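You operate a simulated robot arm through the tools that you are given. There is no shell and no other tool. Be economical: measure what you need, move in short steps, check, and stop when the job is done.

Carry out the task below with a simulated robot arm. There is one attempt and no reset: what you move stays moved.

TASK
Unpin the index plate, turn it back, unload and wipe the flange.
Fine: pin in its holder, plate to mark 1, flange over the stub of the tray, wiped there; put the rag back.

It is judged by the outcome, as a careful person would: the job done as asked, and still so three seconds after it is handed in. It fails if anything else is knocked over, pushed out of place, dropped, spilled or broken.

THE ROBOT
A 7-joint arm with a two-finger parallel gripper, fixed in place. Base frame: the origin is at the foot of the arm, x ahead of it, y to its left, z up; the work surface is at about z = 73.2. Readings come in cm, degrees, newtons and seconds.
With the tool pointing down near the work surface it reaches from about 28 to 68 cm from the base axis. Its first joint turns from -66.0 to 66.0 degrees. Payload 1.57 kg.
The TCP is the grasp point between the finger pads, 3 cm short of the fingertips. In the tool frame z runs along the fingers and y along their closing line. Largest opening 11 cm; finger width 2.4, thickness 1.2; the body of the gripper, 4.8 by 11.2 cm, starts 7.8 cm behind the TCP.
Orientation is told as [roll, pitch, yaw] about the base's x, y, z axes, in that order, counted from this pose: with the fingers straight down and closing along the base's y, the tool's x points along the base's -x, its y along +y and its z along -z.

THE INTERFACE
- The arm moves only by the tool nudge_tool. Its argument "moves" is a list of rows, each a list of 7 numbers: the shift along the base's x, y, z in units of 20 mm (1.0 is 20 mm), then the turn, a rotation vector about the base's x, y, z in units of 4 degrees (1.0 is 4 degrees), then the opening, from 0 (shut) to 1 (fully open). In form: [[tx, ty, tz, wx, wy, wz, jaw], ...]. A call has 1 to 10 rows; each row shifts and turns the commanded pose from where the row before left it. A call with a number of a shift or a turn outside -1 to 1 is refused whole. Rows are played at 5 a second. More than 5 cm and 8.6 degrees between two rows, or a gripper value outside its range, and nothing of the call is played. Where a pose cannot be reached the arm comes as near as it can. A force on the tool above 40 N (or 10 N above the force at the start of the call, whichever is more), or a blocked arm, ends the call early, and 0.2 s more pass. Each finger travels about 10.8 cm/s and halts on what it meets, pressing with about 35 N; the grip force reading is that of the motor and also rises with nothing between the fingers. The clock runs only during rows and for 0.2 s after the last one: add rows that do not move to give the fingers time. The reply holds the time, the measured pose of the TCP, the force on the tool along the base axes, the opening and the grip force, in the units named above and with some noise.
- Cameras (640 x 400 px; columns grow to the right, rows downward): "scene" is fixed at [14.9, -37.88, 140.5]; the picture's right is [0.90, -0.43, 0.00], its down [-0.24, -0.51, -0.82] and it looks along [0.35, 0.74, -0.57] (base axes); focal length 354 px, centre (320, 200). "wrist" rides on the gripper at [-3.6, 0, -8] in the tool frame; the picture's right is [0.00, -1.00, 0.00], its down [0.97, 0.00, -0.24] and it looks along [0.24, 0.00, 0.97] (tool axes); focal length 218 px, centre (320, 200).
- camera(camera): a new picture of that camera. The clock stands still meanwhile.
- pixel_to_xyz(camera, pixels): for up to 12 pixels [column, row] of the newest picture of that camera ("zoom" is the newest enlarged one), the place [x, y, z] in the base frame of the surface seen there, good to about 0.3 cm. The clock stands still meanwhile.
- close_up(camera, box): a new picture of the part [left, top, right, bottom] of that camera's present view, enlarged. The clock stands still meanwhile.
- close_job(): hands the job in; it is judged then, once.

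Keep the steps short. Do not move on a guess: measure, check each grasp and each placing, and mend mistakes. In all there are 80 turns and 38 pictures (those below and enlarged ones count). Leave the gripper open and the arm clear of the work at the hand-in unless told otherwise, and finish with a single line.

The tools are called after ">>>" by a JSON object that holds its "fn" and its "kwargs". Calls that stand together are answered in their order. nudge_tool: Moves the arm, as the interface text tells. Its arguments: {"type":"object","properties":{"moves":{"type":"array"}},"required":["moves"]} The other tools are called the same way: camera (camera) takes a picture; pixel_to_xyz (camera, pixels) gives the place of the surface under pixels of a picture; close_up (camera, box) takes an enlarged picture of a part of a camera's view; close_job () hands the job in.

At the start:

```text
time: 0.0
tcp_pos: [47.57, 3.31, 114.44]
tcp_rot: [0.1, 0.0, 0.0]
ft_force: [0.0, 0.0, 0.6]
finger_gap: 11.02
finger_force: 0.0
```

scene: 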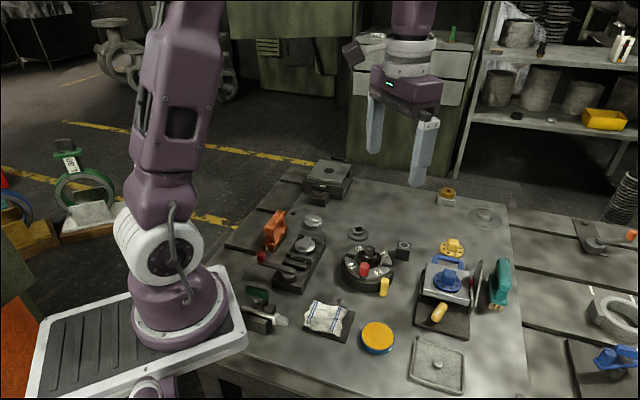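
wrist: 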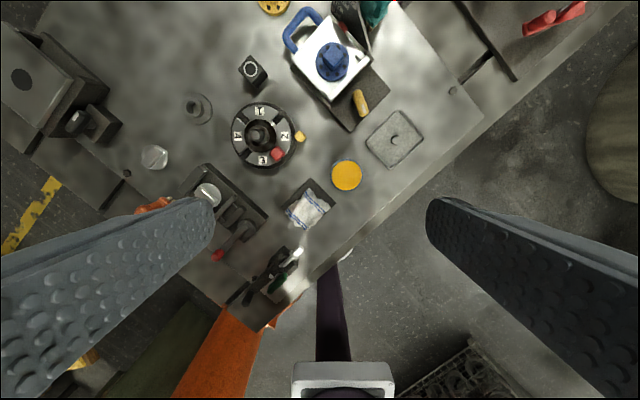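

I see an index plate near scene (366,268) with a red knob pin and a yellow handle. I'll enlarge the plate region and the work area first.

>>> {"fn": "close_up", "kwargs": {"camera": "scene", "box": [320, 210, 432, 310]}}

>>> {"fn": "close_up", "kwargs": {"camera": "wrist", "box": [180, 60, 440, 240]}}

>>> {"fn": "close_up", "kwargs": {"camera": "scene", "box": [230, 200, 530, 390]}}

```text
4.00 times, centred on (376, 260) of scene
```

zoom: 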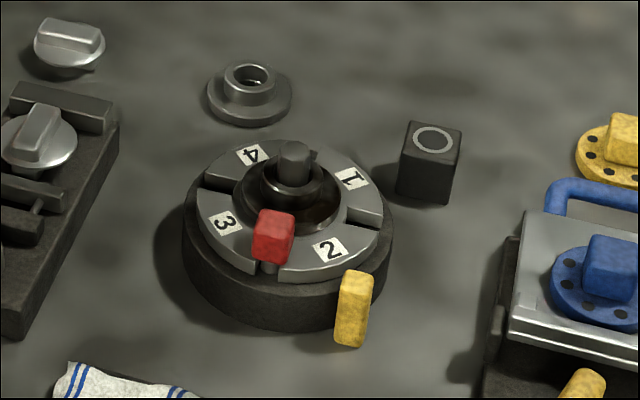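

```text
2.22 times, centred on (310, 150) of wrist
```

zoom: 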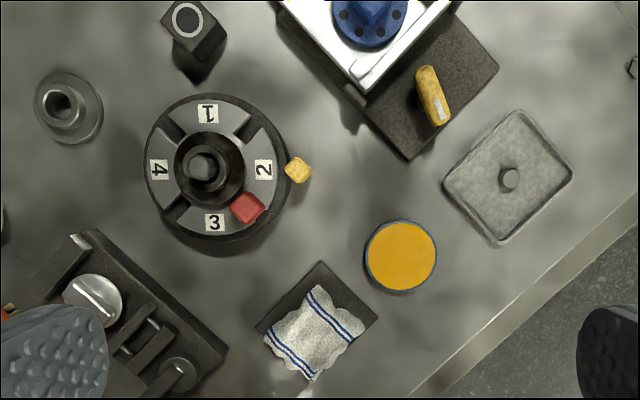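

```text
2.11 times, centred on (380, 295) of scene
```

zoom: 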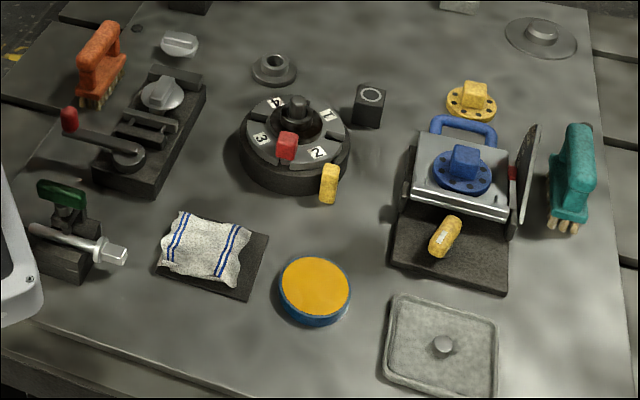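

The plate has marks 1–4, a red pin and a yellow peg, with a dark block that may be the holder. I'll measure these and zoom in more tightly.

>>> {"fn": "close_up", "kwargs": {"camera": "scene", "box": [338, 236, 402, 300]}}

>>> {"fn": "pixel_to_xyz", "kwargs": {"camera": "scene", "pixels": [[369, 248], [364, 268], [384, 283], [403, 244], [436, 362], [463, 364], [325, 318], [378, 334], [358, 231], [346, 265], [383, 259], [403, 262]]}}

```text
6.25 times, centred on (370, 268) of scene
```

zoom: 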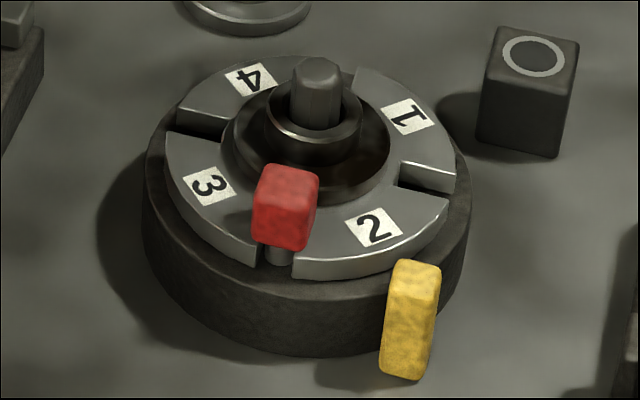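

```text
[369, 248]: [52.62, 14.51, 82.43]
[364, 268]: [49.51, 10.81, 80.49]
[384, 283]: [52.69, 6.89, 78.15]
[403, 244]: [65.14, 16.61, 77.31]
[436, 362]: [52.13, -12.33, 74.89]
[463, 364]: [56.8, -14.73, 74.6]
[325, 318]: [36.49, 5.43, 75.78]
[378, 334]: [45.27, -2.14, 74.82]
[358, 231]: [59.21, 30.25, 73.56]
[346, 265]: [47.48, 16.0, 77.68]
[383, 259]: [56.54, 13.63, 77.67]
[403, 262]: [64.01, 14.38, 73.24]
```

The pin knob is at about (49.5,10.8,80.5), yellow peg at (52.7,6.9,78), block top at (65.1,16.6,77.3). I need a nearer view to tell what is fixed and what turns; I'll lower the wrist camera above the plate, staying at z≈98.

>>> {"fn": "nudge_tool", "kwargs": {"moves": [[0.1, 0.4, -0.9, 0, 0, 0, 1], [0.1, 0.4, -0.9, 0, 0, 0, 1], [0.1, 0.4, -0.9, 0, 0, 0, 1], [0.1, 0.4, -0.9, 0, 0, 0, 1], [0, 0.4, -0.9, 0, 0, 0, 1], [0, 0.4, -0.9, 0, 0, 0, 1], [0, 0.4, -0.9, 0, 0, 0, 1], [0, 0.4, -0.9, 0, 0, 0, 1], [0, 0.4, -0.9, 0, 0, 0, 1], [0, 0, 0, 0, 0, 0, 1]]}}

>>> {"fn": "camera", "kwargs": {"camera": "wrist"}}

```text
time: 2.2
tcp_pos: [48.27, 10.62, 98.14]
tcp_rot: [0.0, 0.0, 0.0]
ft_force: [0.5, 0.3, -0.3]
finger_gap: 11.0
finger_force: 0.0
```

```text
31 pictures are left
```

wrist: 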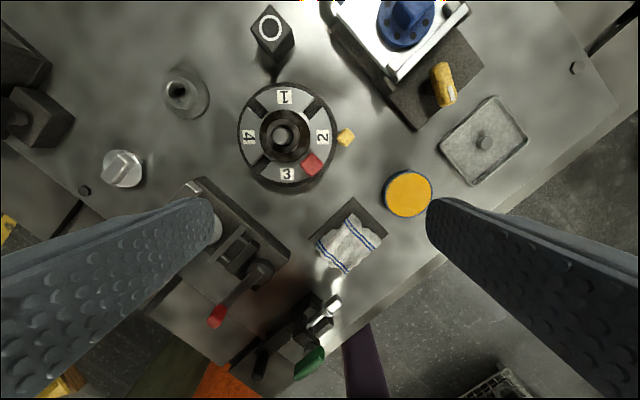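

Wide view; I'll enlarge the plate, then the tray, rag and yellow piece areas.

>>> {"fn": "close_up", "kwargs": {"camera": "wrist", "box": [225, 75, 365, 195]}}

>>> {"fn": "pixel_to_xyz", "kwargs": {"camera": "zoom", "pixels": [[270, 280], [275, 104], [440, 285], [278, 446], [110, 280], [548, 283], [395, 400], [270, 40], [50, 280], [490, 280], [215, 280], [340, 280]]}}

```text
3.33 times, centred on (295, 135) of wrist
```

zoom: 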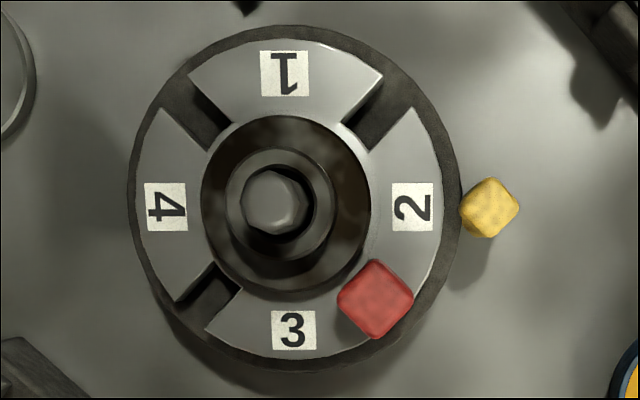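

```text
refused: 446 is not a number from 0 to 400
```

Now measuring with valid pixels.

>>> {"fn": "pixel_to_xyz", "kwargs": {"camera": "zoom", "pixels": [[272, 200], [288, 42], [436, 205], [293, 358], [140, 205], [490, 205], [376, 298], [290, 28], [132, 205], [460, 200], [205, 205], [325, 200]]}}

>>> {"fn": "close_up", "kwargs": {"camera": "scene", "box": [372, 265, 404, 305]}}

```text
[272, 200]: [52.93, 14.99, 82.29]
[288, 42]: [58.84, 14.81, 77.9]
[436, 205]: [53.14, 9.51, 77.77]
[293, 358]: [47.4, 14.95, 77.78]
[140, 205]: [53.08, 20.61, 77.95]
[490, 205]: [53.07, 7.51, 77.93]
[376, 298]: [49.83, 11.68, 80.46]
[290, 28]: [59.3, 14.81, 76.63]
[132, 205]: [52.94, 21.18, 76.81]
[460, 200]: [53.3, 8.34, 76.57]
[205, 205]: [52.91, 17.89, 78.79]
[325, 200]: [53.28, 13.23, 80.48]
```

```text
10.00 times, centred on (388, 285) of scene
```

zoom: 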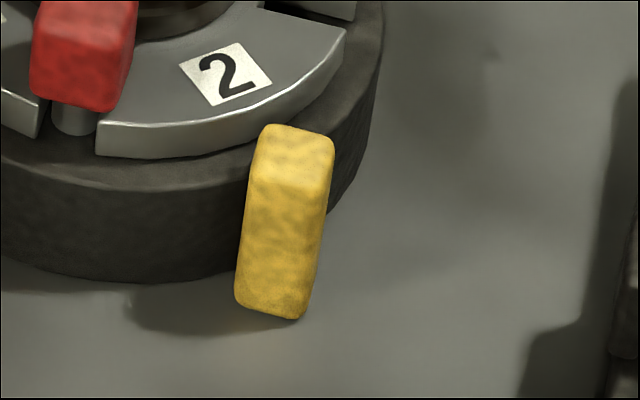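

The plate is centred at about (53.1,15.0), radius about 5.65 – too wide to grip across. The yellow piece is a fixed pointer now showing mark 2. The red knob (centre 49.8,11.7, sides at 45°) is the pin. I'll turn the tool 45° and go above it.

>>> {"fn": "nudge_tool", "kwargs": {"moves": [[0.08, 0.05, -0.3, 0, 0, 1, 0.7], [0.08, 0.05, -0.3, 0, 0, 1, 0.6], [0.08, 0.05, -0.4, 0, 0, 1, 0.5], [0.08, 0.05, -0.4, 0, 0, 1, 0.45], [0.08, 0.05, -0.4, 0, 0, 1, 0.42], [0.08, 0.05, -0.4, 0, 0, 1, 0.4], [0.08, 0.05, -0.4, 0, 0, 1, 0.4], [0.08, 0.06, -0.4, 0, 0, 1, 0.4], [0.07, 0.06, -0.4, 0, 0, 1, 0.4], [0.07, 0.06, -0.4, 0, 0, 1, 0.4]]}}

>>> {"fn": "nudge_tool", "kwargs": {"moves": [[0, 0, -0.2, 0, 0, 1, 0.4], [0, 0, 0, 0, 0, 0.25, 0.4], [0, 0, 0, 0, 0, 0, 0.4]]}}

>>> {"fn": "camera", "kwargs": {"camera": "wrist"}}

```text
time: 4.4
tcp_pos: [49.99, 11.62, 90.67]
tcp_rot: [0.0, 0.0, 40.2]
ft_force: [-0.2, 0.2, -0.1]
finger_gap: 4.4
finger_force: 0.0
```

```text
time: 5.2
tcp_pos: [49.94, 11.68, 90.25]
tcp_rot: [0.0, 0.0, 45.0]
ft_force: [-0.1, 1.0, -0.2]
finger_gap: 4.42
finger_force: 0.1
```

```text
28 pictures are left
```

wrist: 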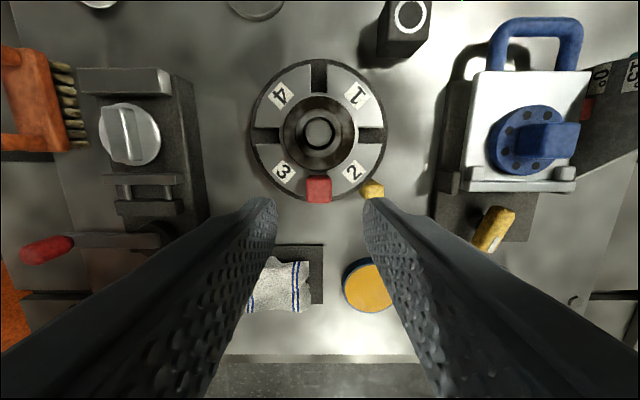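

The knob is squarely centred between the fingers (319,190). Lowering to TCP z≈81.3 (tips just above the plate) and closing.

>>> {"fn": "nudge_tool", "kwargs": {"moves": [[-0.03, 0, -0.9, 0, 0, 0, 0.4], [0, 0, -0.9, 0, 0, 0, 0.4], [0, 0, -0.9, 0, 0, 0, 0.4], [0, 0, -0.9, 0, 0, 0, 0.4], [0, 0, -0.5, 0, 0, 0, 0.4], [0, 0, -0.35, 0, 0, 0, 0.4], [0, 0, 0, 0, 0, 0, 0.4]]}}

>>> {"fn": "nudge_tool", "kwargs": {"moves": [[0, 0, 0, 0, 0, 0, 0.3], [0, 0, 0, 0, 0, 0, 0.2], [0, 0, 0, 0, 0, 0, 0.1], [0, 0, 0, 0, 0, 0, 0.1]]}}

>>> {"fn": "close_up", "kwargs": {"camera": "scene", "box": [324, 210, 420, 300]}}

```text
time: 6.8
tcp_pos: [49.78, 11.59, 81.19]
tcp_rot: [0.1, 0.0, 45.1]
ft_force: [0.6, -1.6, 0.4]
finger_gap: 4.4
finger_force: 0.0
```

```text
time: 7.8
tcp_pos: [49.91, 11.45, 81.36]
tcp_rot: [0.0, 0.1, 45.0]
ft_force: [-0.8, 0.3, 1.5]
finger_gap: 2.1
finger_force: 34.2
```

```text
4.44 times, centred on (372, 255) of scene
```

zoom: 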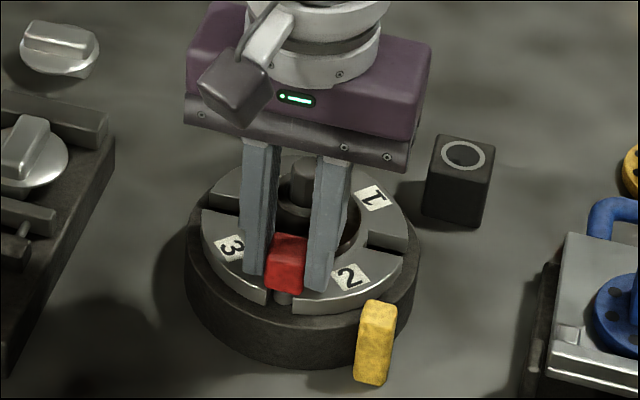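

Knob held (gap 2.1, 34 N). Lifting straight up, keeping the grip.

>>> {"fn": "nudge_tool", "kwargs": {"moves": [[0, 0, 0.3, 0, 0, 0, 0.1], [0, 0, 0.5, 0, 0, 0, 0.1], [0, 0, 0.5, 0, 0, 0, 0.1], [0, 0, 0.6, 0, 0, 0, 0.1], [0, 0, 0.8, 0, 0, 0, 0.1], [0, 0, 0.8, 0, 0, 0, 0.1], [0, 0, 0.8, 0, 0, 0, 0.1], [0, 0, 0.3, 0, 0, 0, 0.1]]}}

>>> {"fn": "close_up", "kwargs": {"camera": "scene", "box": [316, 190, 428, 300]}}

```text
time: 9.6
tcp_pos: [49.87, 11.62, 90.6]
tcp_rot: [0.0, 0.0, 45.0]
ft_force: [0.4, 0.1, -0.4]
finger_gap: 2.13
finger_force: 33.8
```

```text
3.64 times, centred on (372, 245) of scene
```

zoom: 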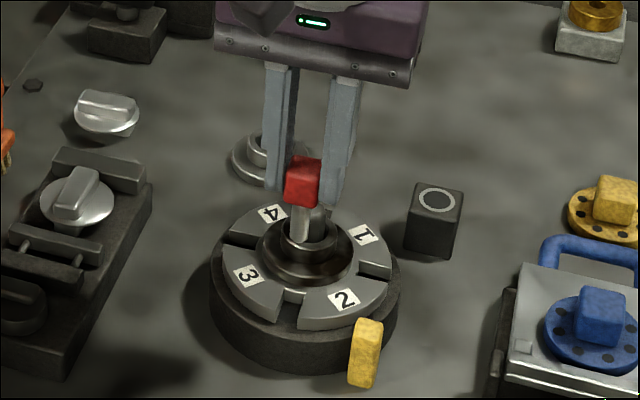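

Pin is out. Measuring its tip (300,241) and the block's top ring (437,199).

>>> {"fn": "pixel_to_xyz", "kwargs": {"camera": "zoom", "pixels": [[300, 238], [302, 208], [302, 165], [302, 202], [437, 199], [422, 195], [453, 200], [437, 188], [437, 210], [407, 205], [437, 218], [410, 247]]}}

>>> {"fn": "camera", "kwargs": {"camera": "wrist"}}

```text
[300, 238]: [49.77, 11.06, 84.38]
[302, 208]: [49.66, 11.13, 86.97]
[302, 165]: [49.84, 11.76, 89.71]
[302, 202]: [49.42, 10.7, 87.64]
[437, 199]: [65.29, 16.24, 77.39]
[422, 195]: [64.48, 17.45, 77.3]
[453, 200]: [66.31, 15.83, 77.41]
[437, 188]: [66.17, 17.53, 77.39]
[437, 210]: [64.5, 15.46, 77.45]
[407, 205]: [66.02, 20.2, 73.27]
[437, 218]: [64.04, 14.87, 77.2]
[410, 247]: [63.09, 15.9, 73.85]
```

```text
25 pictures are left
```

wrist: 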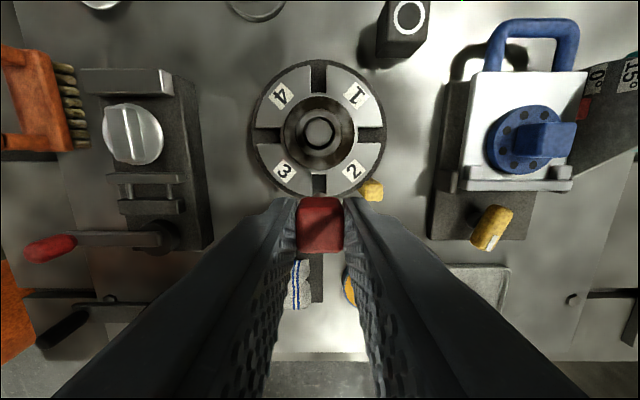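

Pin tip is ~6.4 cm below TCP; hole centre about (65.3,16.45,77.4). Moving above the holder at z≈91.

>>> {"fn": "nudge_tool", "kwargs": {"moves": [[0.2, 0, 0.5, 0, 0, 0, 0.1], [0.7, 0.2, 0.2, 0, 0, 0, 0.1], [0.8, 0.25, 0, 0, 0, 0, 0.1], [0.9, 0.3, 0, 0, 0, 0, 0.1], [0.9, 0.3, 0, 0, 0, 0, 0.1], [0.9, 0.3, 0, 0, 0, 0, 0.1], [0.9, 0.3, 0, 0, 0, 0, 0.1], [0.9, 0.3, 0, 0, 0, 0, 0.1], [0.9, 0.3, 0, 0, 0, 0, 0.1], [0.6, 0.18, 0, 0, 0, 0, 0.1]]}}

>>> {"fn": "nudge_tool", "kwargs": {"moves": [[0, 0, -0.9, 0, 0, 0, 0.1], [0, 0, -0.9, 0, 0, 0, 0.1], [0, 0, -0.5, 0, 0, 0, 0.1], [0, 0, 0, 0, 0, 0, 0.1]]}}

>>> {"fn": "close_up", "kwargs": {"camera": "scene", "box": [370, 200, 440, 270]}}

>>> {"fn": "camera", "kwargs": {"camera": "wrist"}}

```text
time: 11.8
tcp_pos: [65.26, 16.43, 91.96]
tcp_rot: [0.0, 0.0, 45.1]
ft_force: [0.5, 0.6, -1.3]
finger_gap: 2.11
finger_force: 34.4
```

```text
time: 12.8
tcp_pos: [65.27, 16.55, 87.3]
tcp_rot: [0.1, 0.1, 45.0]
ft_force: [0.1, -0.1, -0.4]
finger_gap: 2.09
finger_force: 34.5
```

```text
5.71 times, centred on (405, 235) of scene
```

zoom: 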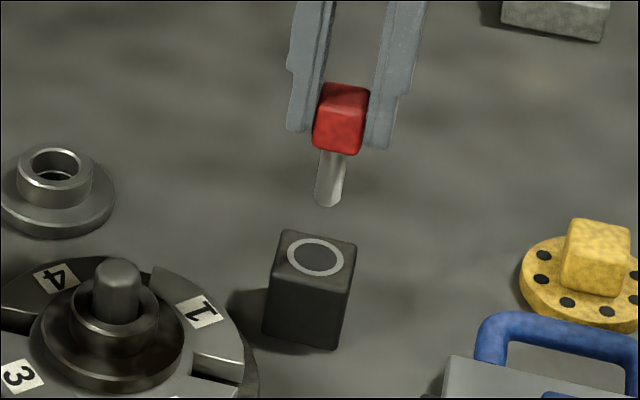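

```text
23 pictures are left
```

wrist: 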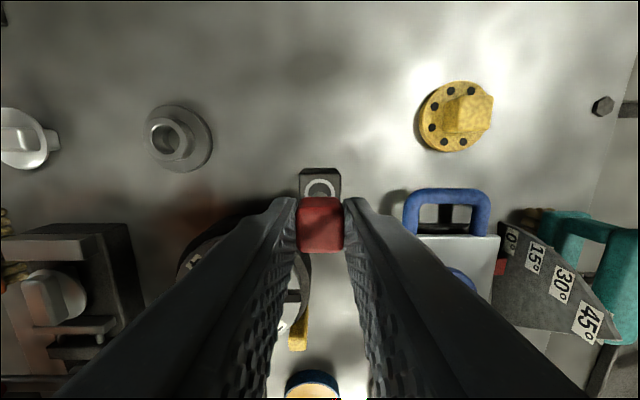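

Laterally the ring is centred under the knob (320). Checking the ring centre and the pin tip precisely in this closer picture.

>>> {"fn": "pixel_to_xyz", "kwargs": {"camera": "zoom", "pixels": [[315, 257], [290, 257], [342, 257], [315, 240], [315, 276], [328, 195], [319, 190], [341, 192], [330, 165]]}}

>>> {"fn": "pixel_to_xyz", "kwargs": {"camera": "wrist", "pixels": [[320, 180], [304, 190], [337, 190], [301, 169], [339, 169]]}}

```text
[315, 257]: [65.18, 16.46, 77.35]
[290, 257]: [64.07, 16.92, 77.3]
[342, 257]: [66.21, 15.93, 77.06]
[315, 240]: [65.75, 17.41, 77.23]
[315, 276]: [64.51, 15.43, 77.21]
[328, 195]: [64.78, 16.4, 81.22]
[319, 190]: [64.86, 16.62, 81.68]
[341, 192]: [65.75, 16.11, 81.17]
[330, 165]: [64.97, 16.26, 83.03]
```

```text
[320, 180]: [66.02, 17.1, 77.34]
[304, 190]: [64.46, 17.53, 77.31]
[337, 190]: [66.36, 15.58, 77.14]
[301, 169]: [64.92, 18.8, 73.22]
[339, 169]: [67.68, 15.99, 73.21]
```

Ring centre (65.2,16.45) and pin line up within 1 mm. Lowering the pin in, in small steps.

>>> {"fn": "nudge_tool", "kwargs": {"moves": [[0, 0, -0.7, 0, 0, 0, 0.1], [0, 0, -0.7, 0, 0, 0, 0.1], [0, 0, -0.3, 0, 0, 0, 0.1], [0, 0, -0.3, 0, 0, 0, 0.1], [0, 0, -0.3, 0, 0, 0, 0.1], [0, 0, 0, 0, 0, 0, 0.1]]}}

>>> {"fn": "nudge_tool", "kwargs": {"moves": [[0, 0, -0.3, 0, 0, 0, 0.1], [0, 0, -0.25, 0, 0, 0, 0.1], [0, 0, -0.2, 0, 0, 0, 0.1], [0, 0, 0, 0, 0, 0, 0.1]]}}

>>> {"fn": "close_up", "kwargs": {"camera": "scene", "box": [370, 200, 440, 270]}}

```text
time: 14.2
tcp_pos: [65.25, 16.51, 82.71]
tcp_rot: [0.0, 0.0, 45.0]
ft_force: [0.2, 0.2, -1.0]
finger_gap: 2.11
finger_force: 34.9
```

```text
time: 15.2
tcp_pos: [65.2, 16.51, 81.25]
tcp_rot: [0.0, 0.0, 45.1]
ft_force: [0.5, 1.5, -0.4]
finger_gap: 2.08
finger_force: 34.4
```

```text
5.71 times, centred on (405, 235) of scene
```

zoom: 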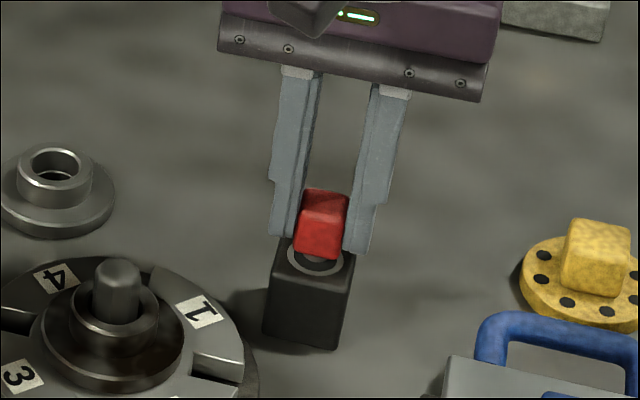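

The pin has entered the hole. Lowering the last few millimetres until I feel contact.

>>> {"fn": "nudge_tool", "kwargs": {"moves": [[0, 0, -0.1, 0, 0, 0, 0.1], [0, 0, -0.1, 0, 0, 0, 0.1], [0, 0, -0.1, 0, 0, 0, 0.1], [0, 0, 0, 0, 0, 0, 0.1]]}}

```text
time: 16.2
tcp_pos: [65.24, 16.58, 80.56]
tcp_rot: [-0.1, 0.1, 45.0]
ft_force: [-0.3, -0.7, -0.3]
finger_gap: 2.12
finger_force: 33.8
```

No contact yet and the tips are 2 mm above the block; the pin can settle from here. Opening gently and looking.

>>> {"fn": "nudge_tool", "kwargs": {"moves": [[0, 0, 0, 0, 0, 0, 0.22], [0, 0, 0, 0, 0, 0, 0.3], [0, 0, 0, 0, 0, 0, 0.4], [0, 0, 0.3, 0, 0, 0, 0.4], [0, 0, 0.8, 0, 0, 0, 0.4], [0, 0, 0.9, 0, 0, 0, 0.4], [0, 0, 0.9, 0, 0, 0, 0.4], [0, 0, 0.9, 0, 0, 0, 0.4], [0, 0, 0, 0, 0, 0, 0.4]]}}

>>> {"fn": "close_up", "kwargs": {"camera": "scene", "box": [340, 210, 430, 290]}}

```text
time: 18.2
tcp_pos: [65.28, 16.57, 88.24]
tcp_rot: [0.0, 0.0, 45.0]
ft_force: [0.6, 0.7, 0.2]
finger_gap: 4.39
finger_force: 0.1
```

```text
5.00 times, centred on (385, 250) of scene
```

zoom: 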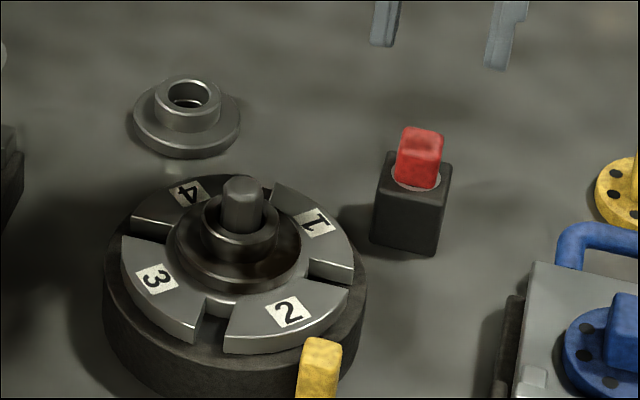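

Pin is seated in its holder. Next the plate: I'll try turning it by the central post, gripped by the fingertips above the flange boss. Moving above the post at (53.05,15.05).

>>> {"fn": "nudge_tool", "kwargs": {"moves": [[-0.7, -0.09, 0, 0, 0, 0, 0.4], [-0.8, -0.1, 0, 0, 0, 0, 0.4], [-0.8, -0.1, 0, 0, 0, 0, 0.4], [-0.8, -0.1, 0, 0, 0, 0, 0.4], [-0.8, -0.1, 0, 0, 0, 0, 0.4], [-0.8, -0.1, 0, 0, 0, 0, 0.4], [-0.8, -0.1, 0, 0, 0, 0, 0.4], [-0.6, -0.07, 0, 0, 0, 0, 0.4], [0, 0, 0, 0, 0, 0, 0.4]]}}

>>> {"fn": "close_up", "kwargs": {"camera": "wrist", "box": [240, 110, 400, 230]}}

```text
time: 20.2
tcp_pos: [53.02, 14.91, 88.18]
tcp_rot: [-0.1, 0.0, 45.0]
ft_force: [0.0, -0.5, 0.1]
finger_gap: 4.41
finger_force: 0.1
```

```text
3.33 times, centred on (320, 170) of wrist
```

zoom: 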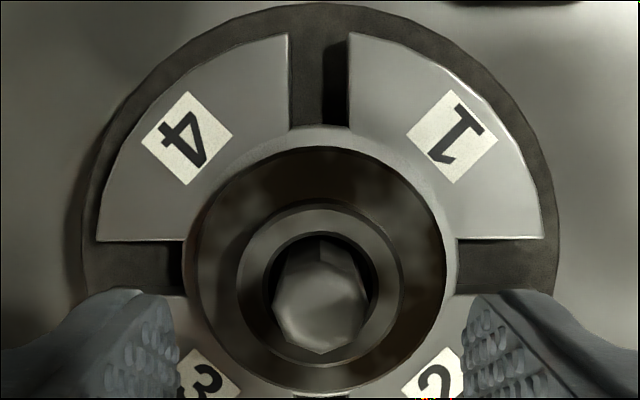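

Clear view. Measuring slot walls/floor, flange and post sizes from this zoom.

>>> {"fn": "pixel_to_xyz", "kwargs": {"camera": "zoom", "pixels": [[285, 80], [353, 80], [310, 80], [335, 80], [310, 30], [320, 310], [278, 310], [366, 310], [247, 280], [400, 280], [185, 270], [446, 270]]}}

```text
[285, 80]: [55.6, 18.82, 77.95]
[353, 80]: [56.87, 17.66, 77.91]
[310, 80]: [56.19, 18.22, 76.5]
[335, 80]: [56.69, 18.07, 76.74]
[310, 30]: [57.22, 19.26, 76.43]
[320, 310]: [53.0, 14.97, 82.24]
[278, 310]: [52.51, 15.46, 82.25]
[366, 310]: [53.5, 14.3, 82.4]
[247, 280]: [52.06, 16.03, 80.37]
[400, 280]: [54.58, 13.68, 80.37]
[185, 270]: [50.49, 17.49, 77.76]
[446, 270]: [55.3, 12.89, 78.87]
```

Post ≈1.5 cm wide, top 82.3; boss top 80.4. Lowering so tips are at ≈80.8 and gripping the post.

>>> {"fn": "nudge_tool", "kwargs": {"moves": [[0, 0.03, -0.8, 0, 0, 0, 0.4], [0, 0, -0.8, 0, 0, 0, 0.3], [0, 0, -0.6, 0, 0, 0, 0.3], [0, 0, 0, 0, 0, 0, 0.2], [0, 0, 0, 0, 0, 0, 0.08], [0, 0, 0, 0, 0, 0, 0.05], [0, 0, 0, 0, 0, 0, 0.05]]}}

>>> {"fn": "nudge_tool", "kwargs": {"moves": [[0, 0, 0, 0, 0, -0.5, 0.05], [0, 0, 0, 0, 0, -0.5, 0.05], [0, 0, 0, 0, 0, -0.5, 0.05], [0, 0, 0, 0, 0, -0.5, 0.05], [0, 0, 0, 0, 0, -0.5, 0.05], [0, 0, 0, 0, 0, -0.5, 0.05], [0, 0, 0, 0, 0, 0, 0.05]]}}

>>> {"fn": "close_up", "kwargs": {"camera": "scene", "box": [330, 220, 420, 300]}}

```text
time: 21.8
tcp_pos: [53.17, 15.01, 83.84]
tcp_rot: [-0.1, 0.0, 45.0]
ft_force: [6.1, -3.2, -6.2]
finger_gap: 1.89
finger_force: 33.6
```

```text
time: 23.4
tcp_pos: [53.22, 14.89, 83.81]
tcp_rot: [0.0, 0.0, 32.8]
ft_force: [13.4, -12.1, -5.7]
finger_gap: 1.91
finger_force: 33.4
```

```text
5.00 times, centred on (375, 260) of scene
```

zoom: 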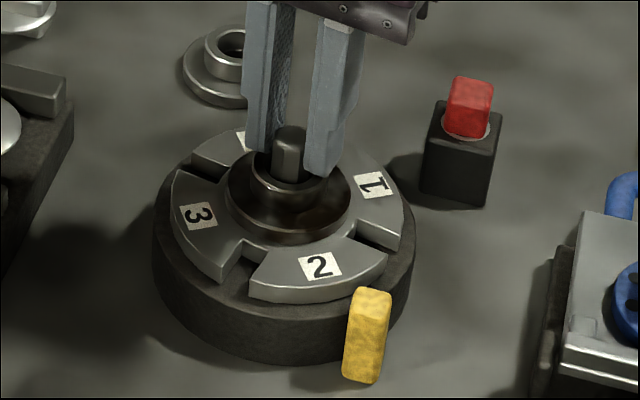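

The plate turns with the post: mark 2 has moved clockwise, away from the yellow pointer, the right way to bring 1 there. Side force shows a ~2 mm offset; I'll correct it and go on, 78° left.

>>> {"fn": "nudge_tool", "kwargs": {"moves": [[0.1, -0.05, 0, 0, 0, 0, 0.05], [0, 0, 0, 0, 0, -1, 0.05], [0, 0, 0, 0, 0, -1, 0.05], [0, 0, 0, 0, 0, -1, 0.05], [0, 0, 0, 0, 0, -1, 0.05], [0, 0, 0, 0, 0, -1, 0.05], [0, 0, 0, 0, 0, -1, 0.05], [0, 0, 0, 0, 0, -1, 0.05], [0, 0, 0, 0, 0, -1, 0.05], [0, 0, 0, 0, 0, -1, 0.05]]}}

>>> {"fn": "nudge_tool", "kwargs": {"moves": [[0, 0, 0, 0, 0, -1, 0.05], [0, 0, 0, 0, 0, -1, 0.05], [0, 0, 0, 0, 0, -1, 0.05], [0, 0, 0, 0, 0, -1, 0.05], [0, 0, 0, 0, 0, -1, 0.05], [0, 0, 0, 0, 0, -1, 0.05], [0, 0, 0, 0, 0, -1, 0.05], [0, 0, 0, 0, 0, 0, 0.05]]}}

>>> {"fn": "close_up", "kwargs": {"camera": "scene", "box": [330, 220, 420, 300]}}

```text
time: 25.6
tcp_pos: [53.22, 14.96, 83.82]
tcp_rot: [-0.1, 0.1, -3.0]
ft_force: [-16.4, -9.3, 4.1]
finger_gap: 1.92
finger_force: 33.6
```

```text
time: 27.4
tcp_pos: [53.21, 14.74, 83.79]
tcp_rot: [-0.2, 0.1, -31.1]
ft_force: [-14.1, -22.4, -9.7]
finger_gap: 1.9
finger_force: 33.5
```

```text
5.00 times, centred on (375, 260) of scene
```

zoom: 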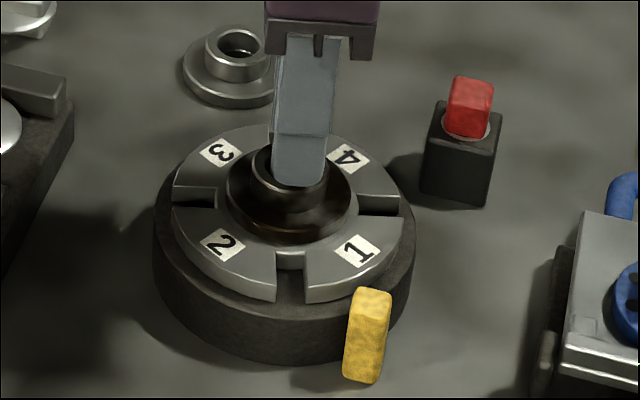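

76° done and mark 1 is nearing the pointer. Relaxing the side force slightly and turning the last 14°.

>>> {"fn": "nudge_tool", "kwargs": {"moves": [[-0.04, -0.07, 0, 0, 0, 0, 0.05], [0, 0, 0, 0, 0, -1, 0.05], [0, 0, 0, 0, 0, -1, 0.05], [0, 0, 0, 0, 0, -1, 0.05], [0, 0, 0, 0, 0, -0.5, 0.05], [0, 0, 0, 0, 0, 0, 0.05]]}}

>>> {"fn": "close_up", "kwargs": {"camera": "scene", "box": [330, 220, 420, 300]}}

```text
time: 28.8
tcp_pos: [53.15, 14.7, 83.84]
tcp_rot: [-0.1, 0.0, -45.1]
ft_force: [-10.5, -16.2, -17.1]
finger_gap: 1.92
finger_force: 33.1
```

```text
5.00 times, centred on (375, 260) of scene
```

zoom: 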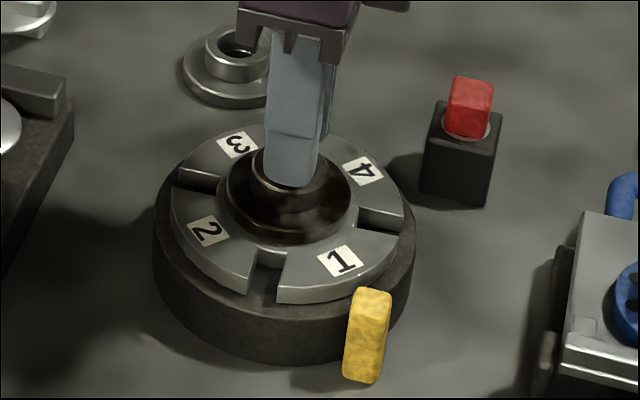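

Mark 1 now sits at (341,261), exactly where 2 was. Releasing and rising.

>>> {"fn": "nudge_tool", "kwargs": {"moves": [[0, 0, 0, 0, 0, 0, 0.2], [0, 0, 0, 0, 0, 0, 0.4], [0, 0, 0.3, 0, 0, 0, 0.45], [0, 0, 0.9, 0, 0, 0, 0.45], [0, 0, 0.9, 0, 0, 0, 0.45], [0, 0, 0.1, 0, 0, 0, 0.45]]}}

>>> {"fn": "close_up", "kwargs": {"camera": "wrist", "box": [240, 110, 400, 230]}}

```text
time: 30.2
tcp_pos: [53.17, 14.87, 88.31]
tcp_rot: [0.0, 0.0, -45.0]
ft_force: [0.1, 0.5, -0.3]
finger_gap: 4.95
finger_force: 0.0
```

```text
3.33 times, centred on (320, 170) of wrist
```

zoom: 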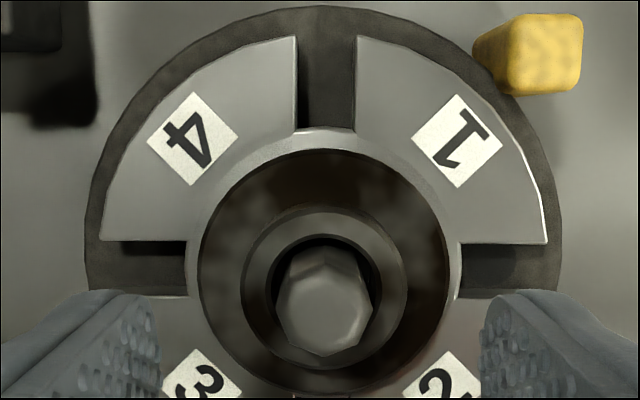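

Plate is lined up at mark 1, slots true. Now lowering around the flange boss (≈3.4 cm wide, z 78.9–80.4): TCP to ≈82.1, then close.

>>> {"fn": "nudge_tool", "kwargs": {"moves": [[0, 0.03, -0.9, 0, 0, 0, 0.45], [0, 0, -0.9, 0, 0, 0, 0.45], [0, 0, -0.7, 0, 0, 0, 0.45], [0, 0, -0.4, 0, 0, 0, 0.45], [0, 0, -0.18, 0, 0, 0, 0.45], [0, 0, 0, 0, 0, 0, 0.45]]}}

>>> {"fn": "nudge_tool", "kwargs": {"moves": [[0, 0, 0, 0, 0, 0, 0.35], [0, 0, 0, 0, 0, 0, 0.25], [0, 0, 0, 0, 0, 0, 0.2], [0, 0, 0, 0, 0, 0, 0.2]]}}

```text
time: 31.6
tcp_pos: [53.21, 14.65, 82.05]
tcp_rot: [0.0, 0.0, -45.1]
ft_force: [-0.2, -0.7, 1.0]
finger_gap: 4.95
finger_force: 0.2
```

```text
time: 32.6
tcp_pos: [53.21, 14.92, 82.15]
tcp_rot: [0.0, 0.0, -44.9]
ft_force: [1.1, 0.7, -0.1]
finger_gap: 3.73
finger_force: 35.2
```

Boss held (gap 3.73, 35 N). Lifting slowly straight up and checking.

>>> {"fn": "nudge_tool", "kwargs": {"moves": [[0, 0, 0.2, 0, 0, 0, 0.2], [0, 0, 0.3, 0, 0, 0, 0.2], [0, 0, 0.4, 0, 0, 0, 0.2], [0, 0, 0.5, 0, 0, 0, 0.2], [0, 0, 0.7, 0, 0, 0, 0.2], [0, 0, 0.7, 0, 0, 0, 0.2], [0, 0, 0.7, 0, 0, 0, 0.2], [0, 0, 0.7, 0, 0, 0, 0.2], [0, 0, 0.7, 0, 0, 0, 0.2], [0, 0, 0, 0, 0, 0, 0.2]]}}

>>> {"fn": "camera", "kwargs": {"camera": "scene"}}

>>> {"fn": "close_up", "kwargs": {"camera": "scene", "box": [330, 200, 420, 300]}}

```text
time: 34.8
tcp_pos: [53.24, 14.81, 91.83]
tcp_rot: [-0.1, 0.0, -45.0]
ft_force: [0.5, -0.3, -1.4]
finger_gap: 3.73
finger_force: 34.6
```

```text
15 pictures are left
```

scene: 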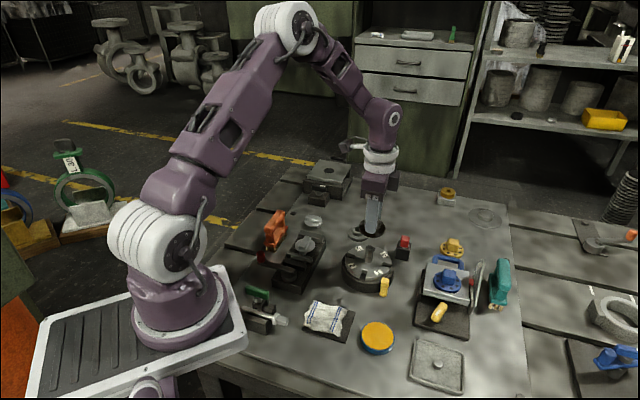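

```text
4.00 times, centred on (375, 250) of scene
```

zoom: 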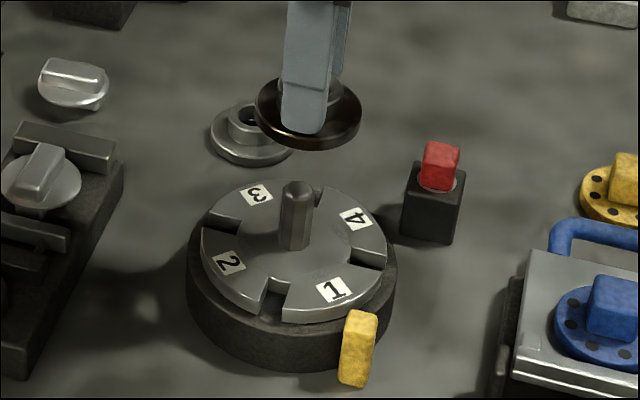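

Flange lifted off; plate stays at 1. Enlarging the tray to measure the stub.

>>> {"fn": "close_up", "kwargs": {"camera": "scene", "box": [396, 325, 476, 399]}}

>>> {"fn": "pixel_to_xyz", "kwargs": {"camera": "scene", "pixels": [[369, 236], [360, 232], [382, 232], [436, 364], [437, 361], [415, 360], [460, 350], [436, 340], [380, 335], [440, 312]]}}

```text
5.41 times, centred on (436, 362) of scene
```

zoom: 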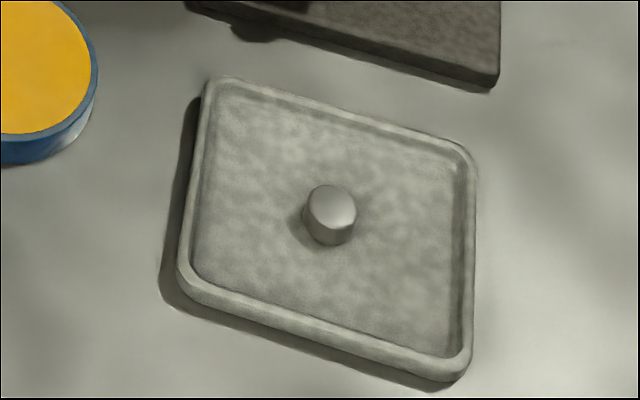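

```text
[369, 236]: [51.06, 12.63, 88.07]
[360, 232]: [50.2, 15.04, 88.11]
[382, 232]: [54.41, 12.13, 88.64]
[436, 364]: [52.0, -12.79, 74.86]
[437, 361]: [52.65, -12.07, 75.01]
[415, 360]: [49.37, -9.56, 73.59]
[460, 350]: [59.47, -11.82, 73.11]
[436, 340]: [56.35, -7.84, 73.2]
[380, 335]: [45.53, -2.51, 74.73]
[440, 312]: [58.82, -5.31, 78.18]
```

>>> {"fn": "pixel_to_xyz", "kwargs": {"camera": "zoom", "pixels": [[331, 206], [312, 206], [352, 206], [331, 190], [331, 226], [331, 240], [280, 200], [380, 230], [190, 280], [460, 365], [215, 90], [470, 160]]}}

```text
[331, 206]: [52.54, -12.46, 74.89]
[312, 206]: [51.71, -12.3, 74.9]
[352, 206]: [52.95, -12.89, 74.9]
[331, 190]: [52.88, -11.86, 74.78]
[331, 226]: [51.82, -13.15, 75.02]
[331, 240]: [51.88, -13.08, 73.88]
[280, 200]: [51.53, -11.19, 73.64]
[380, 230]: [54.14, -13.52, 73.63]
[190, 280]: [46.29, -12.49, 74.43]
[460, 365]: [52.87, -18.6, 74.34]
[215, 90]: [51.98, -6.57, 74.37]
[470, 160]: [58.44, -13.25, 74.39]
```

Stub centre ≈(52.4,-12.5), top 74.95, tray floor 73.6. Flange bottom is ~4.3 cm below TCP. Carrying it over at height.

>>> {"fn": "nudge_tool", "kwargs": {"moves": [[-0.04, -0.6, 0, 0, 0, 0, 0.2], [-0.04, -0.8, 0, 0, 0, 0, 0.2], [-0.04, -0.95, 0, 0, 0, 0, 0.2], [-0.04, -0.95, 0, 0, 0, 0, 0.2], [-0.04, -0.95, 0, 0, 0, 0, 0.2], [-0.04, -0.95, 0, 0, 0, 0, 0.2], [-0.04, -0.95, 0, 0, 0, 0, 0.2], [-0.04, -0.95, 0, 0, 0, 0, 0.2], [-0.04, -0.95, 0, 0, 0, 0, 0.2], [0, -0.95, 0, 0, 0, 0, 0.2]]}}

>>> {"fn": "nudge_tool", "kwargs": {"moves": [[-0.04, -0.95, 0, 0, 0, 0, 0.2], [0, -0.95, 0, 0, 0, 0, 0.2], [0, -0.95, 0, 0, 0, 0, 0.2], [0, -0.8, 0, 0, 0, 0, 0.2], [0, -0.95, -0.8, 0, 0, 0, 0.2], [0, 0, -0.9, 0, 0, 0, 0.2], [0, 0, -0.9, 0, 0, 0, 0.2], [0, 0, -0.9, 0, 0, 0, 0.2], [0, 0, 0, 0, 0, 0, 0.2]]}}

```text
time: 37.0
tcp_pos: [52.5, -3.08, 91.84]
tcp_rot: [0.0, 0.0, -45.1]
ft_force: [0.1, 0.0, -4.0]
finger_gap: 3.72
finger_force: 35.4
```

```text
time: 39.0
tcp_pos: [52.37, -12.4, 84.81]
tcp_rot: [0.0, 0.0, -44.9]
ft_force: [-1.0, 0.8, -2.4]
finger_gap: 3.72
finger_force: 35.0
```

TCP at (52.37,-12.4,84.8), flange bottom ≈80.5. Checking alignment with a wrist and a scene picture.

>>> {"fn": "close_up", "kwargs": {"camera": "wrist", "box": [240, 130, 400, 250]}}

>>> {"fn": "close_up", "kwargs": {"camera": "scene", "box": [396, 310, 476, 399]}}

```text
3.33 times, centred on (320, 190) of wrist
```

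zoom: 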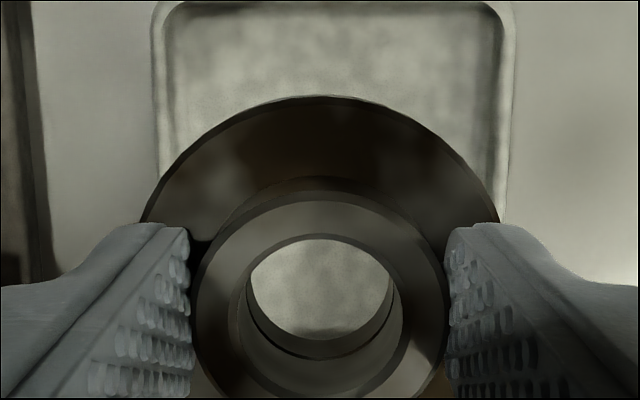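

```text
4.49 times, centred on (436, 354) of scene
```

zoom: 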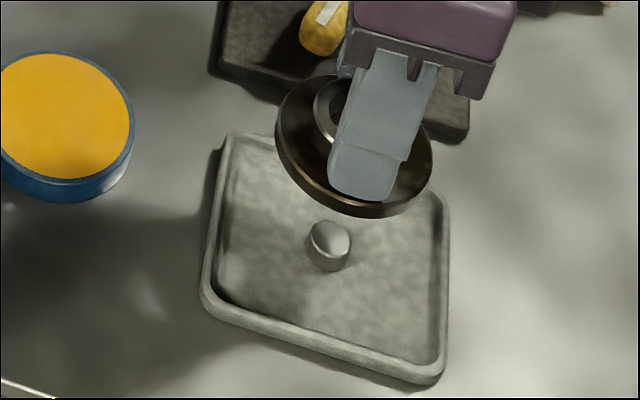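

The stub is hidden by the flange and clearance is only ~3 mm, so I'll back off 4.5 cm diagonally so the wrist camera can see the stub, and measure its centre.

>>> {"fn": "nudge_tool", "kwargs": {"moves": [[-0.8, 0.8, 0, 0, 0, 0, 0.2], [-0.8, 0.8, 0, 0, 0, 0, 0.2], [0, 0, 0, 0, 0, 0, 0.2]]}}

>>> {"fn": "close_up", "kwargs": {"camera": "wrist", "box": [240, 100, 400, 200]}}

```text
time: 39.8
tcp_pos: [49.22, -9.21, 84.8]
tcp_rot: [0.0, 0.0, -45.0]
ft_force: [-0.7, 0.6, -2.6]
finger_gap: 3.7
finger_force: 34.9
```

```text
4.00 times, centred on (320, 150) of wrist
```

zoom: 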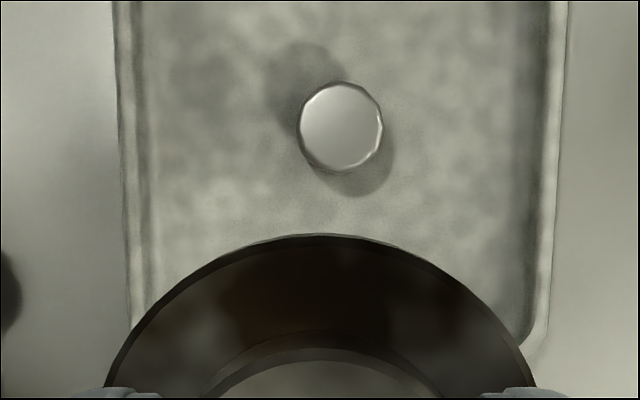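

Wrist and scene rays agree: stub centre (52.27,-12.87). Flange is centred on the tool axis. Moving exactly over it and lowering to just above the stub.

>>> {"fn": "nudge_tool", "kwargs": {"moves": [[0.7, -0.9, 0, 0, 0, 0, 0.2], [0.82, -0.93, 0, 0, 0, 0, 0.2], [0, 0, -0.9, 0, 0, 0, 0.2], [0, 0, -0.9, 0, 0, 0, 0.2], [0, 0, -0.6, 0, 0, 0, 0.2], [0, 0, 0, 0, 0, 0, 0.2]]}}

>>> {"fn": "nudge_tool", "kwargs": {"moves": [[0, 0, -0.2, 0, 0, 0, 0.2], [0, 0, -0.2, 0, 0, 0, 0.2], [0, 0, -0.2, 0, 0, 0, 0.2], [0, 0, -0.2, 0, 0, 0, 0.2], [0, 0, 0, 0, 0, 0, 0.2]]}}

```text
time: 41.2
tcp_pos: [52.17, -12.88, 80.0]
tcp_rot: [0.0, 0.0, -45.1]
ft_force: [0.0, 0.2, -2.7]
finger_gap: 3.59
finger_force: 34.7
```

```text
time: 42.4
tcp_pos: [52.29, -12.84, 78.57]
tcp_rot: [-0.1, 0.0, -44.9]
ft_force: [0.2, 0.2, -2.5]
finger_gap: 3.55
finger_force: 34.5
```

No contact yet; the gap is shrinking slightly (slow creep), so I'll set it down without delay.

>>> {"fn": "nudge_tool", "kwargs": {"moves": [[0, 0, -0.15, 0, 0, 0, 0.2], [0, 0, -0.1, 0, 0, 0, 0.2], [0, 0, -0.05, 0, 0, 0, 0.2], [0, 0, 0, 0, 0, 0, 0.2]]}}

>>> {"fn": "close_up", "kwargs": {"camera": "scene", "box": [396, 310, 476, 399]}}

```text
time: 43.4
tcp_pos: [52.19, -12.77, 77.88]
tcp_rot: [0.0, 0.0, -45.1]
ft_force: [0.4, 0.4, -2.2]
finger_gap: 3.57
finger_force: 35.2
```

```text
4.49 times, centred on (436, 354) of scene
```

zoom: 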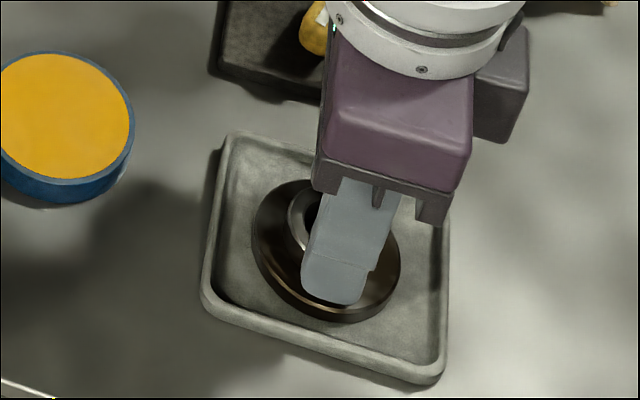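

It's around the stub but weight is still on the tool. A couple of millimetres lower.

>>> {"fn": "nudge_tool", "kwargs": {"moves": [[0, 0, -0.08, 0, 0, 0, 0.2], [0, 0, -0.05, 0, 0, 0, 0.2], [0, 0, 0, 0, 0, 0, 0.2]]}}

```text
time: 44.2
tcp_pos: [52.21, -12.79, 77.79]
tcp_rot: [0.1, 0.0, -44.9]
ft_force: [-4.1, 0.8, 22.1]
finger_gap: 3.58
finger_force: 34.5
```

Contact felt (22 N up): it rests on the tray floor. Releasing and rising.

>>> {"fn": "nudge_tool", "kwargs": {"moves": [[0, 0, 0.05, 0, 0, 0, 0.36], [0, 0, 0, 0, 0, 0, 0.5], [0, 0, 0.1, 0, 0, 0, 0.55], [0, 0, 0.8, 0, 0, 0, 0.55], [0, 0, 0.9, 0, 0, 0, 0.55], [0, 0, 0.9, 0, 0, 0, 0.55], [0, 0, 0.9, 0, 0, 0, 0.55], [0, 0, 0.9, 0, 0, 0, 0.55], [0, 0, 0, 0, 0, 0, 0.55]]}}

>>> {"fn": "close_up", "kwargs": {"camera": "wrist", "box": [240, 110, 400, 230]}}

>>> {"fn": "close_up", "kwargs": {"camera": "scene", "box": [290, 280, 370, 360]}}

```text
time: 46.2
tcp_pos: [52.16, -12.74, 86.79]
tcp_rot: [-0.1, 0.0, -45.0]
ft_force: [-0.3, 0.1, 0.0]
finger_gap: 6.04
finger_force: 0.1
```

```text
3.33 times, centred on (320, 170) of wrist
```

zoom: 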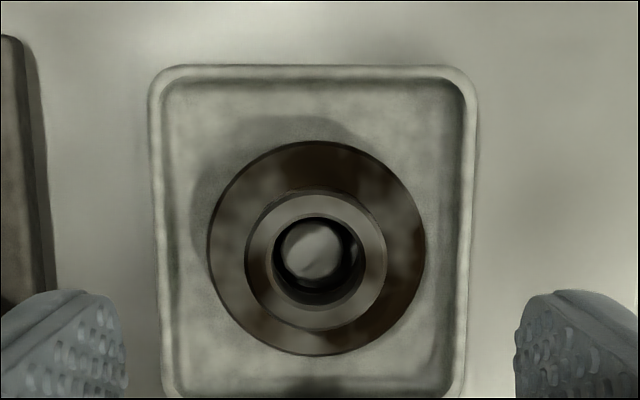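

```text
5.00 times, centred on (330, 320) of scene
```

zoom: 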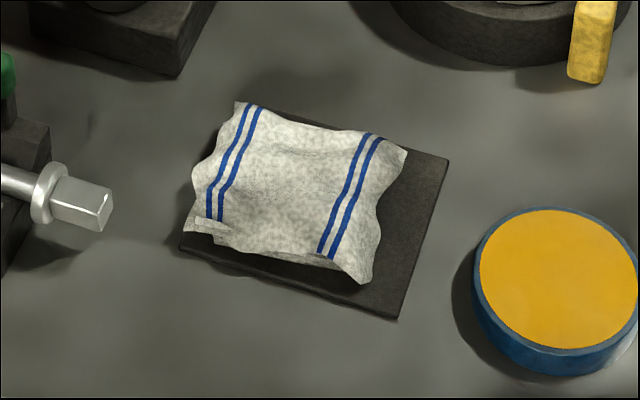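

The flange sits in the tray with the stub through its bore. Now measuring the rag and its pad; the flange shows brown stains on the disc top.

>>> {"fn": "pixel_to_xyz", "kwargs": {"camera": "zoom", "pixels": [[240, 105], [403, 152], [365, 280], [187, 230], [290, 190], [215, 165], [370, 200], [300, 130], [280, 245], [395, 290], [445, 160], [420, 350]]}}

>>> {"fn": "pixel_to_xyz", "kwargs": {"camera": "wrist", "pixels": [[315, 185], [300, 185], [335, 160], [316, 209], [350, 190], [297, 168], [291, 190]]}}

```text
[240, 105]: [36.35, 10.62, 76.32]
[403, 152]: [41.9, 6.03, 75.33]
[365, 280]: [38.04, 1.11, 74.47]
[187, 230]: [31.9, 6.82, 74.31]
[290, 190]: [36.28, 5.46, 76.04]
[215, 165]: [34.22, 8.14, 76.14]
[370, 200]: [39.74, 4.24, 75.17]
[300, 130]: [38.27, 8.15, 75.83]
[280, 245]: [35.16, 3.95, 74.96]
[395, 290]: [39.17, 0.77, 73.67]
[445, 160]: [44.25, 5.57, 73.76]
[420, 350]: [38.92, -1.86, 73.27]
```

```text
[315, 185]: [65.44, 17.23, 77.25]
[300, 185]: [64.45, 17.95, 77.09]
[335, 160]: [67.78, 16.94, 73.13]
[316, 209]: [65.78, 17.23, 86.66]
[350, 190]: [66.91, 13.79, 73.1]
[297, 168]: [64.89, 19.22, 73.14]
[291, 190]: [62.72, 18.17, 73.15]
```

Rag centre ≈(37.0,6.1), about 7.2×6.4 cm, rising to ~76 on a pad at 73.7; short side along ≈51.6°, so yaw ≈ -38.4. Moving above it at height.

>>> {"fn": "nudge_tool", "kwargs": {"moves": [[-0.5, 0.6, 0.3, 0, 0, 0.4, 0.6], [-0.75, 0.93, 0.3, 0, 0, 0.4, 0.65], [-0.8, 0.98, 0, 0, 0, 0.4, 0.7], [-0.8, 0.98, 0, 0, 0, 0.44, 0.75], [-0.8, 0.98, 0, 0, 0, 0, 0.8], [-0.8, 0.98, 0, 0, 0, 0, 0.8], [-0.8, 0.98, 0, 0, 0, 0, 0.8], [-0.8, 0.98, 0, 0, 0, 0, 0.8], [-0.8, 0.98, 0, 0, 0, 0, 0.8], [-0.75, 0.98, 0, 0, 0, 0, 0.8]]}}

>>> {"fn": "nudge_tool", "kwargs": {"moves": [[0, 0.05, -0.5, 0, 0, 0, 0.8], [0, 0, 0, 0, 0, 0, 0.8]]}}

>>> {"fn": "camera", "kwargs": {"camera": "wrist"}}

```text
time: 48.4
tcp_pos: [37.04, 5.93, 87.91]
tcp_rot: [-0.1, 0.0, -38.5]
ft_force: [-0.3, 0.0, 0.4]
finger_gap: 8.8
finger_force: 0.1
```

```text
time: 49.0
tcp_pos: [37.11, 5.94, 86.94]
tcp_rot: [0.0, 0.0, -38.5]
ft_force: [-0.7, 0.4, 0.0]
finger_gap: 8.78
finger_force: 0.1
```

```text
6 pictures are left
```

wrist: 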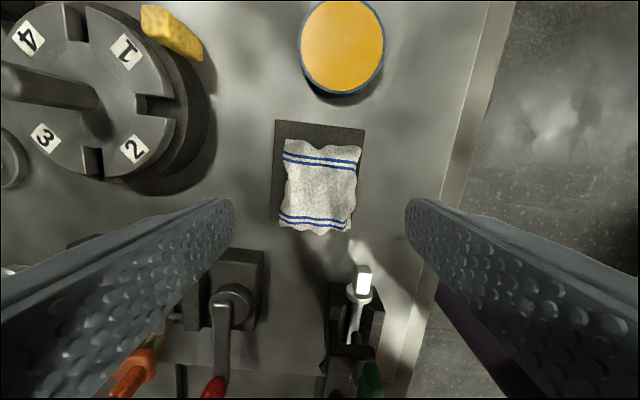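

The rag is centred and square between the fingers (320,188). Lowering to TCP z≈77.4 and closing gently.

>>> {"fn": "nudge_tool", "kwargs": {"moves": [[0, 0, -0.9, 0, 0, 0, 0.8], [0, 0, -0.9, 0, 0, 0, 0.8], [0, 0, -0.9, 0, 0, 0, 0.8], [0, 0, -0.9, 0, 0, 0, 0.8], [0, 0, -0.7, 0, 0, 0, 0.8], [0, 0, -0.45, 0, 0, 0, 0.8], [0, 0, 0, 0, 0, 0, 0.8]]}}

>>> {"fn": "nudge_tool", "kwargs": {"moves": [[0, 0, 0, 0, 0, 0, 0.65], [0, 0, 0, 0, 0, 0, 0.55], [0, 0, 0, 0, 0, 0, 0.45], [0, 0, 0, 0, 0, 0, 0.35], [0, 0, 0, 0, 0, 0, 0.3], [0, 0, 0, 0, 0, 0, 0.3]]}}

```text
time: 50.6
tcp_pos: [37.01, 6.11, 77.43]
tcp_rot: [0.1, -0.1, -38.4]
ft_force: [-0.5, 0.6, 0.5]
finger_gap: 8.78
finger_force: 0.0
```

```text
time: 52.0
tcp_pos: [37.01, 6.02, 77.24]
tcp_rot: [0.0, 0.0, -38.4]
ft_force: [-1.0, 0.8, 0.9]
finger_gap: 5.66
finger_force: 34.8
```

Fingers stopped at 5.66 cm with full grip: the rag is held. Lifting and checking.

>>> {"fn": "nudge_tool", "kwargs": {"moves": [[0, 0, 0.3, 0, 0, 0, 0.3], [0, 0, 0.5, 0, 0, 0, 0.3], [0, 0, 0.7, 0, 0, 0, 0.3], [0, 0, 0.9, 0, 0, 0, 0.3], [0, 0, 0.9, 0, 0, 0, 0.3], [0, 0, 0.9, 0, 0, 0, 0.3], [0, 0, 0, 0, 0, 0, 0.3]]}}

>>> {"fn": "close_up", "kwargs": {"camera": "scene", "box": [270, 250, 390, 350]}}

```text
time: 53.6
tcp_pos: [37.16, 6.1, 85.76]
tcp_rot: [0.0, -0.1, -38.4]
ft_force: [0.2, -0.1, -0.8]
finger_gap: 5.61
finger_force: 35.0
```

```text
4.00 times, centred on (330, 300) of scene
```

zoom: 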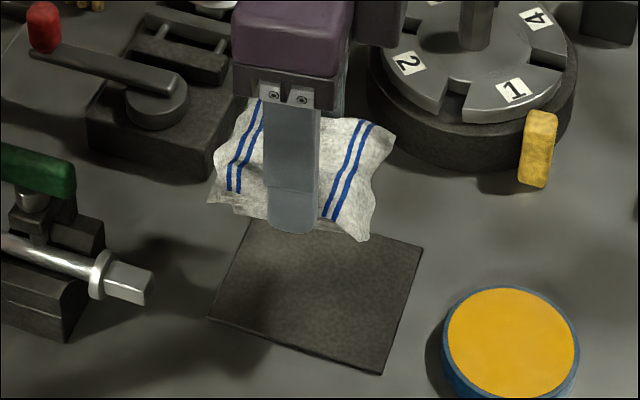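

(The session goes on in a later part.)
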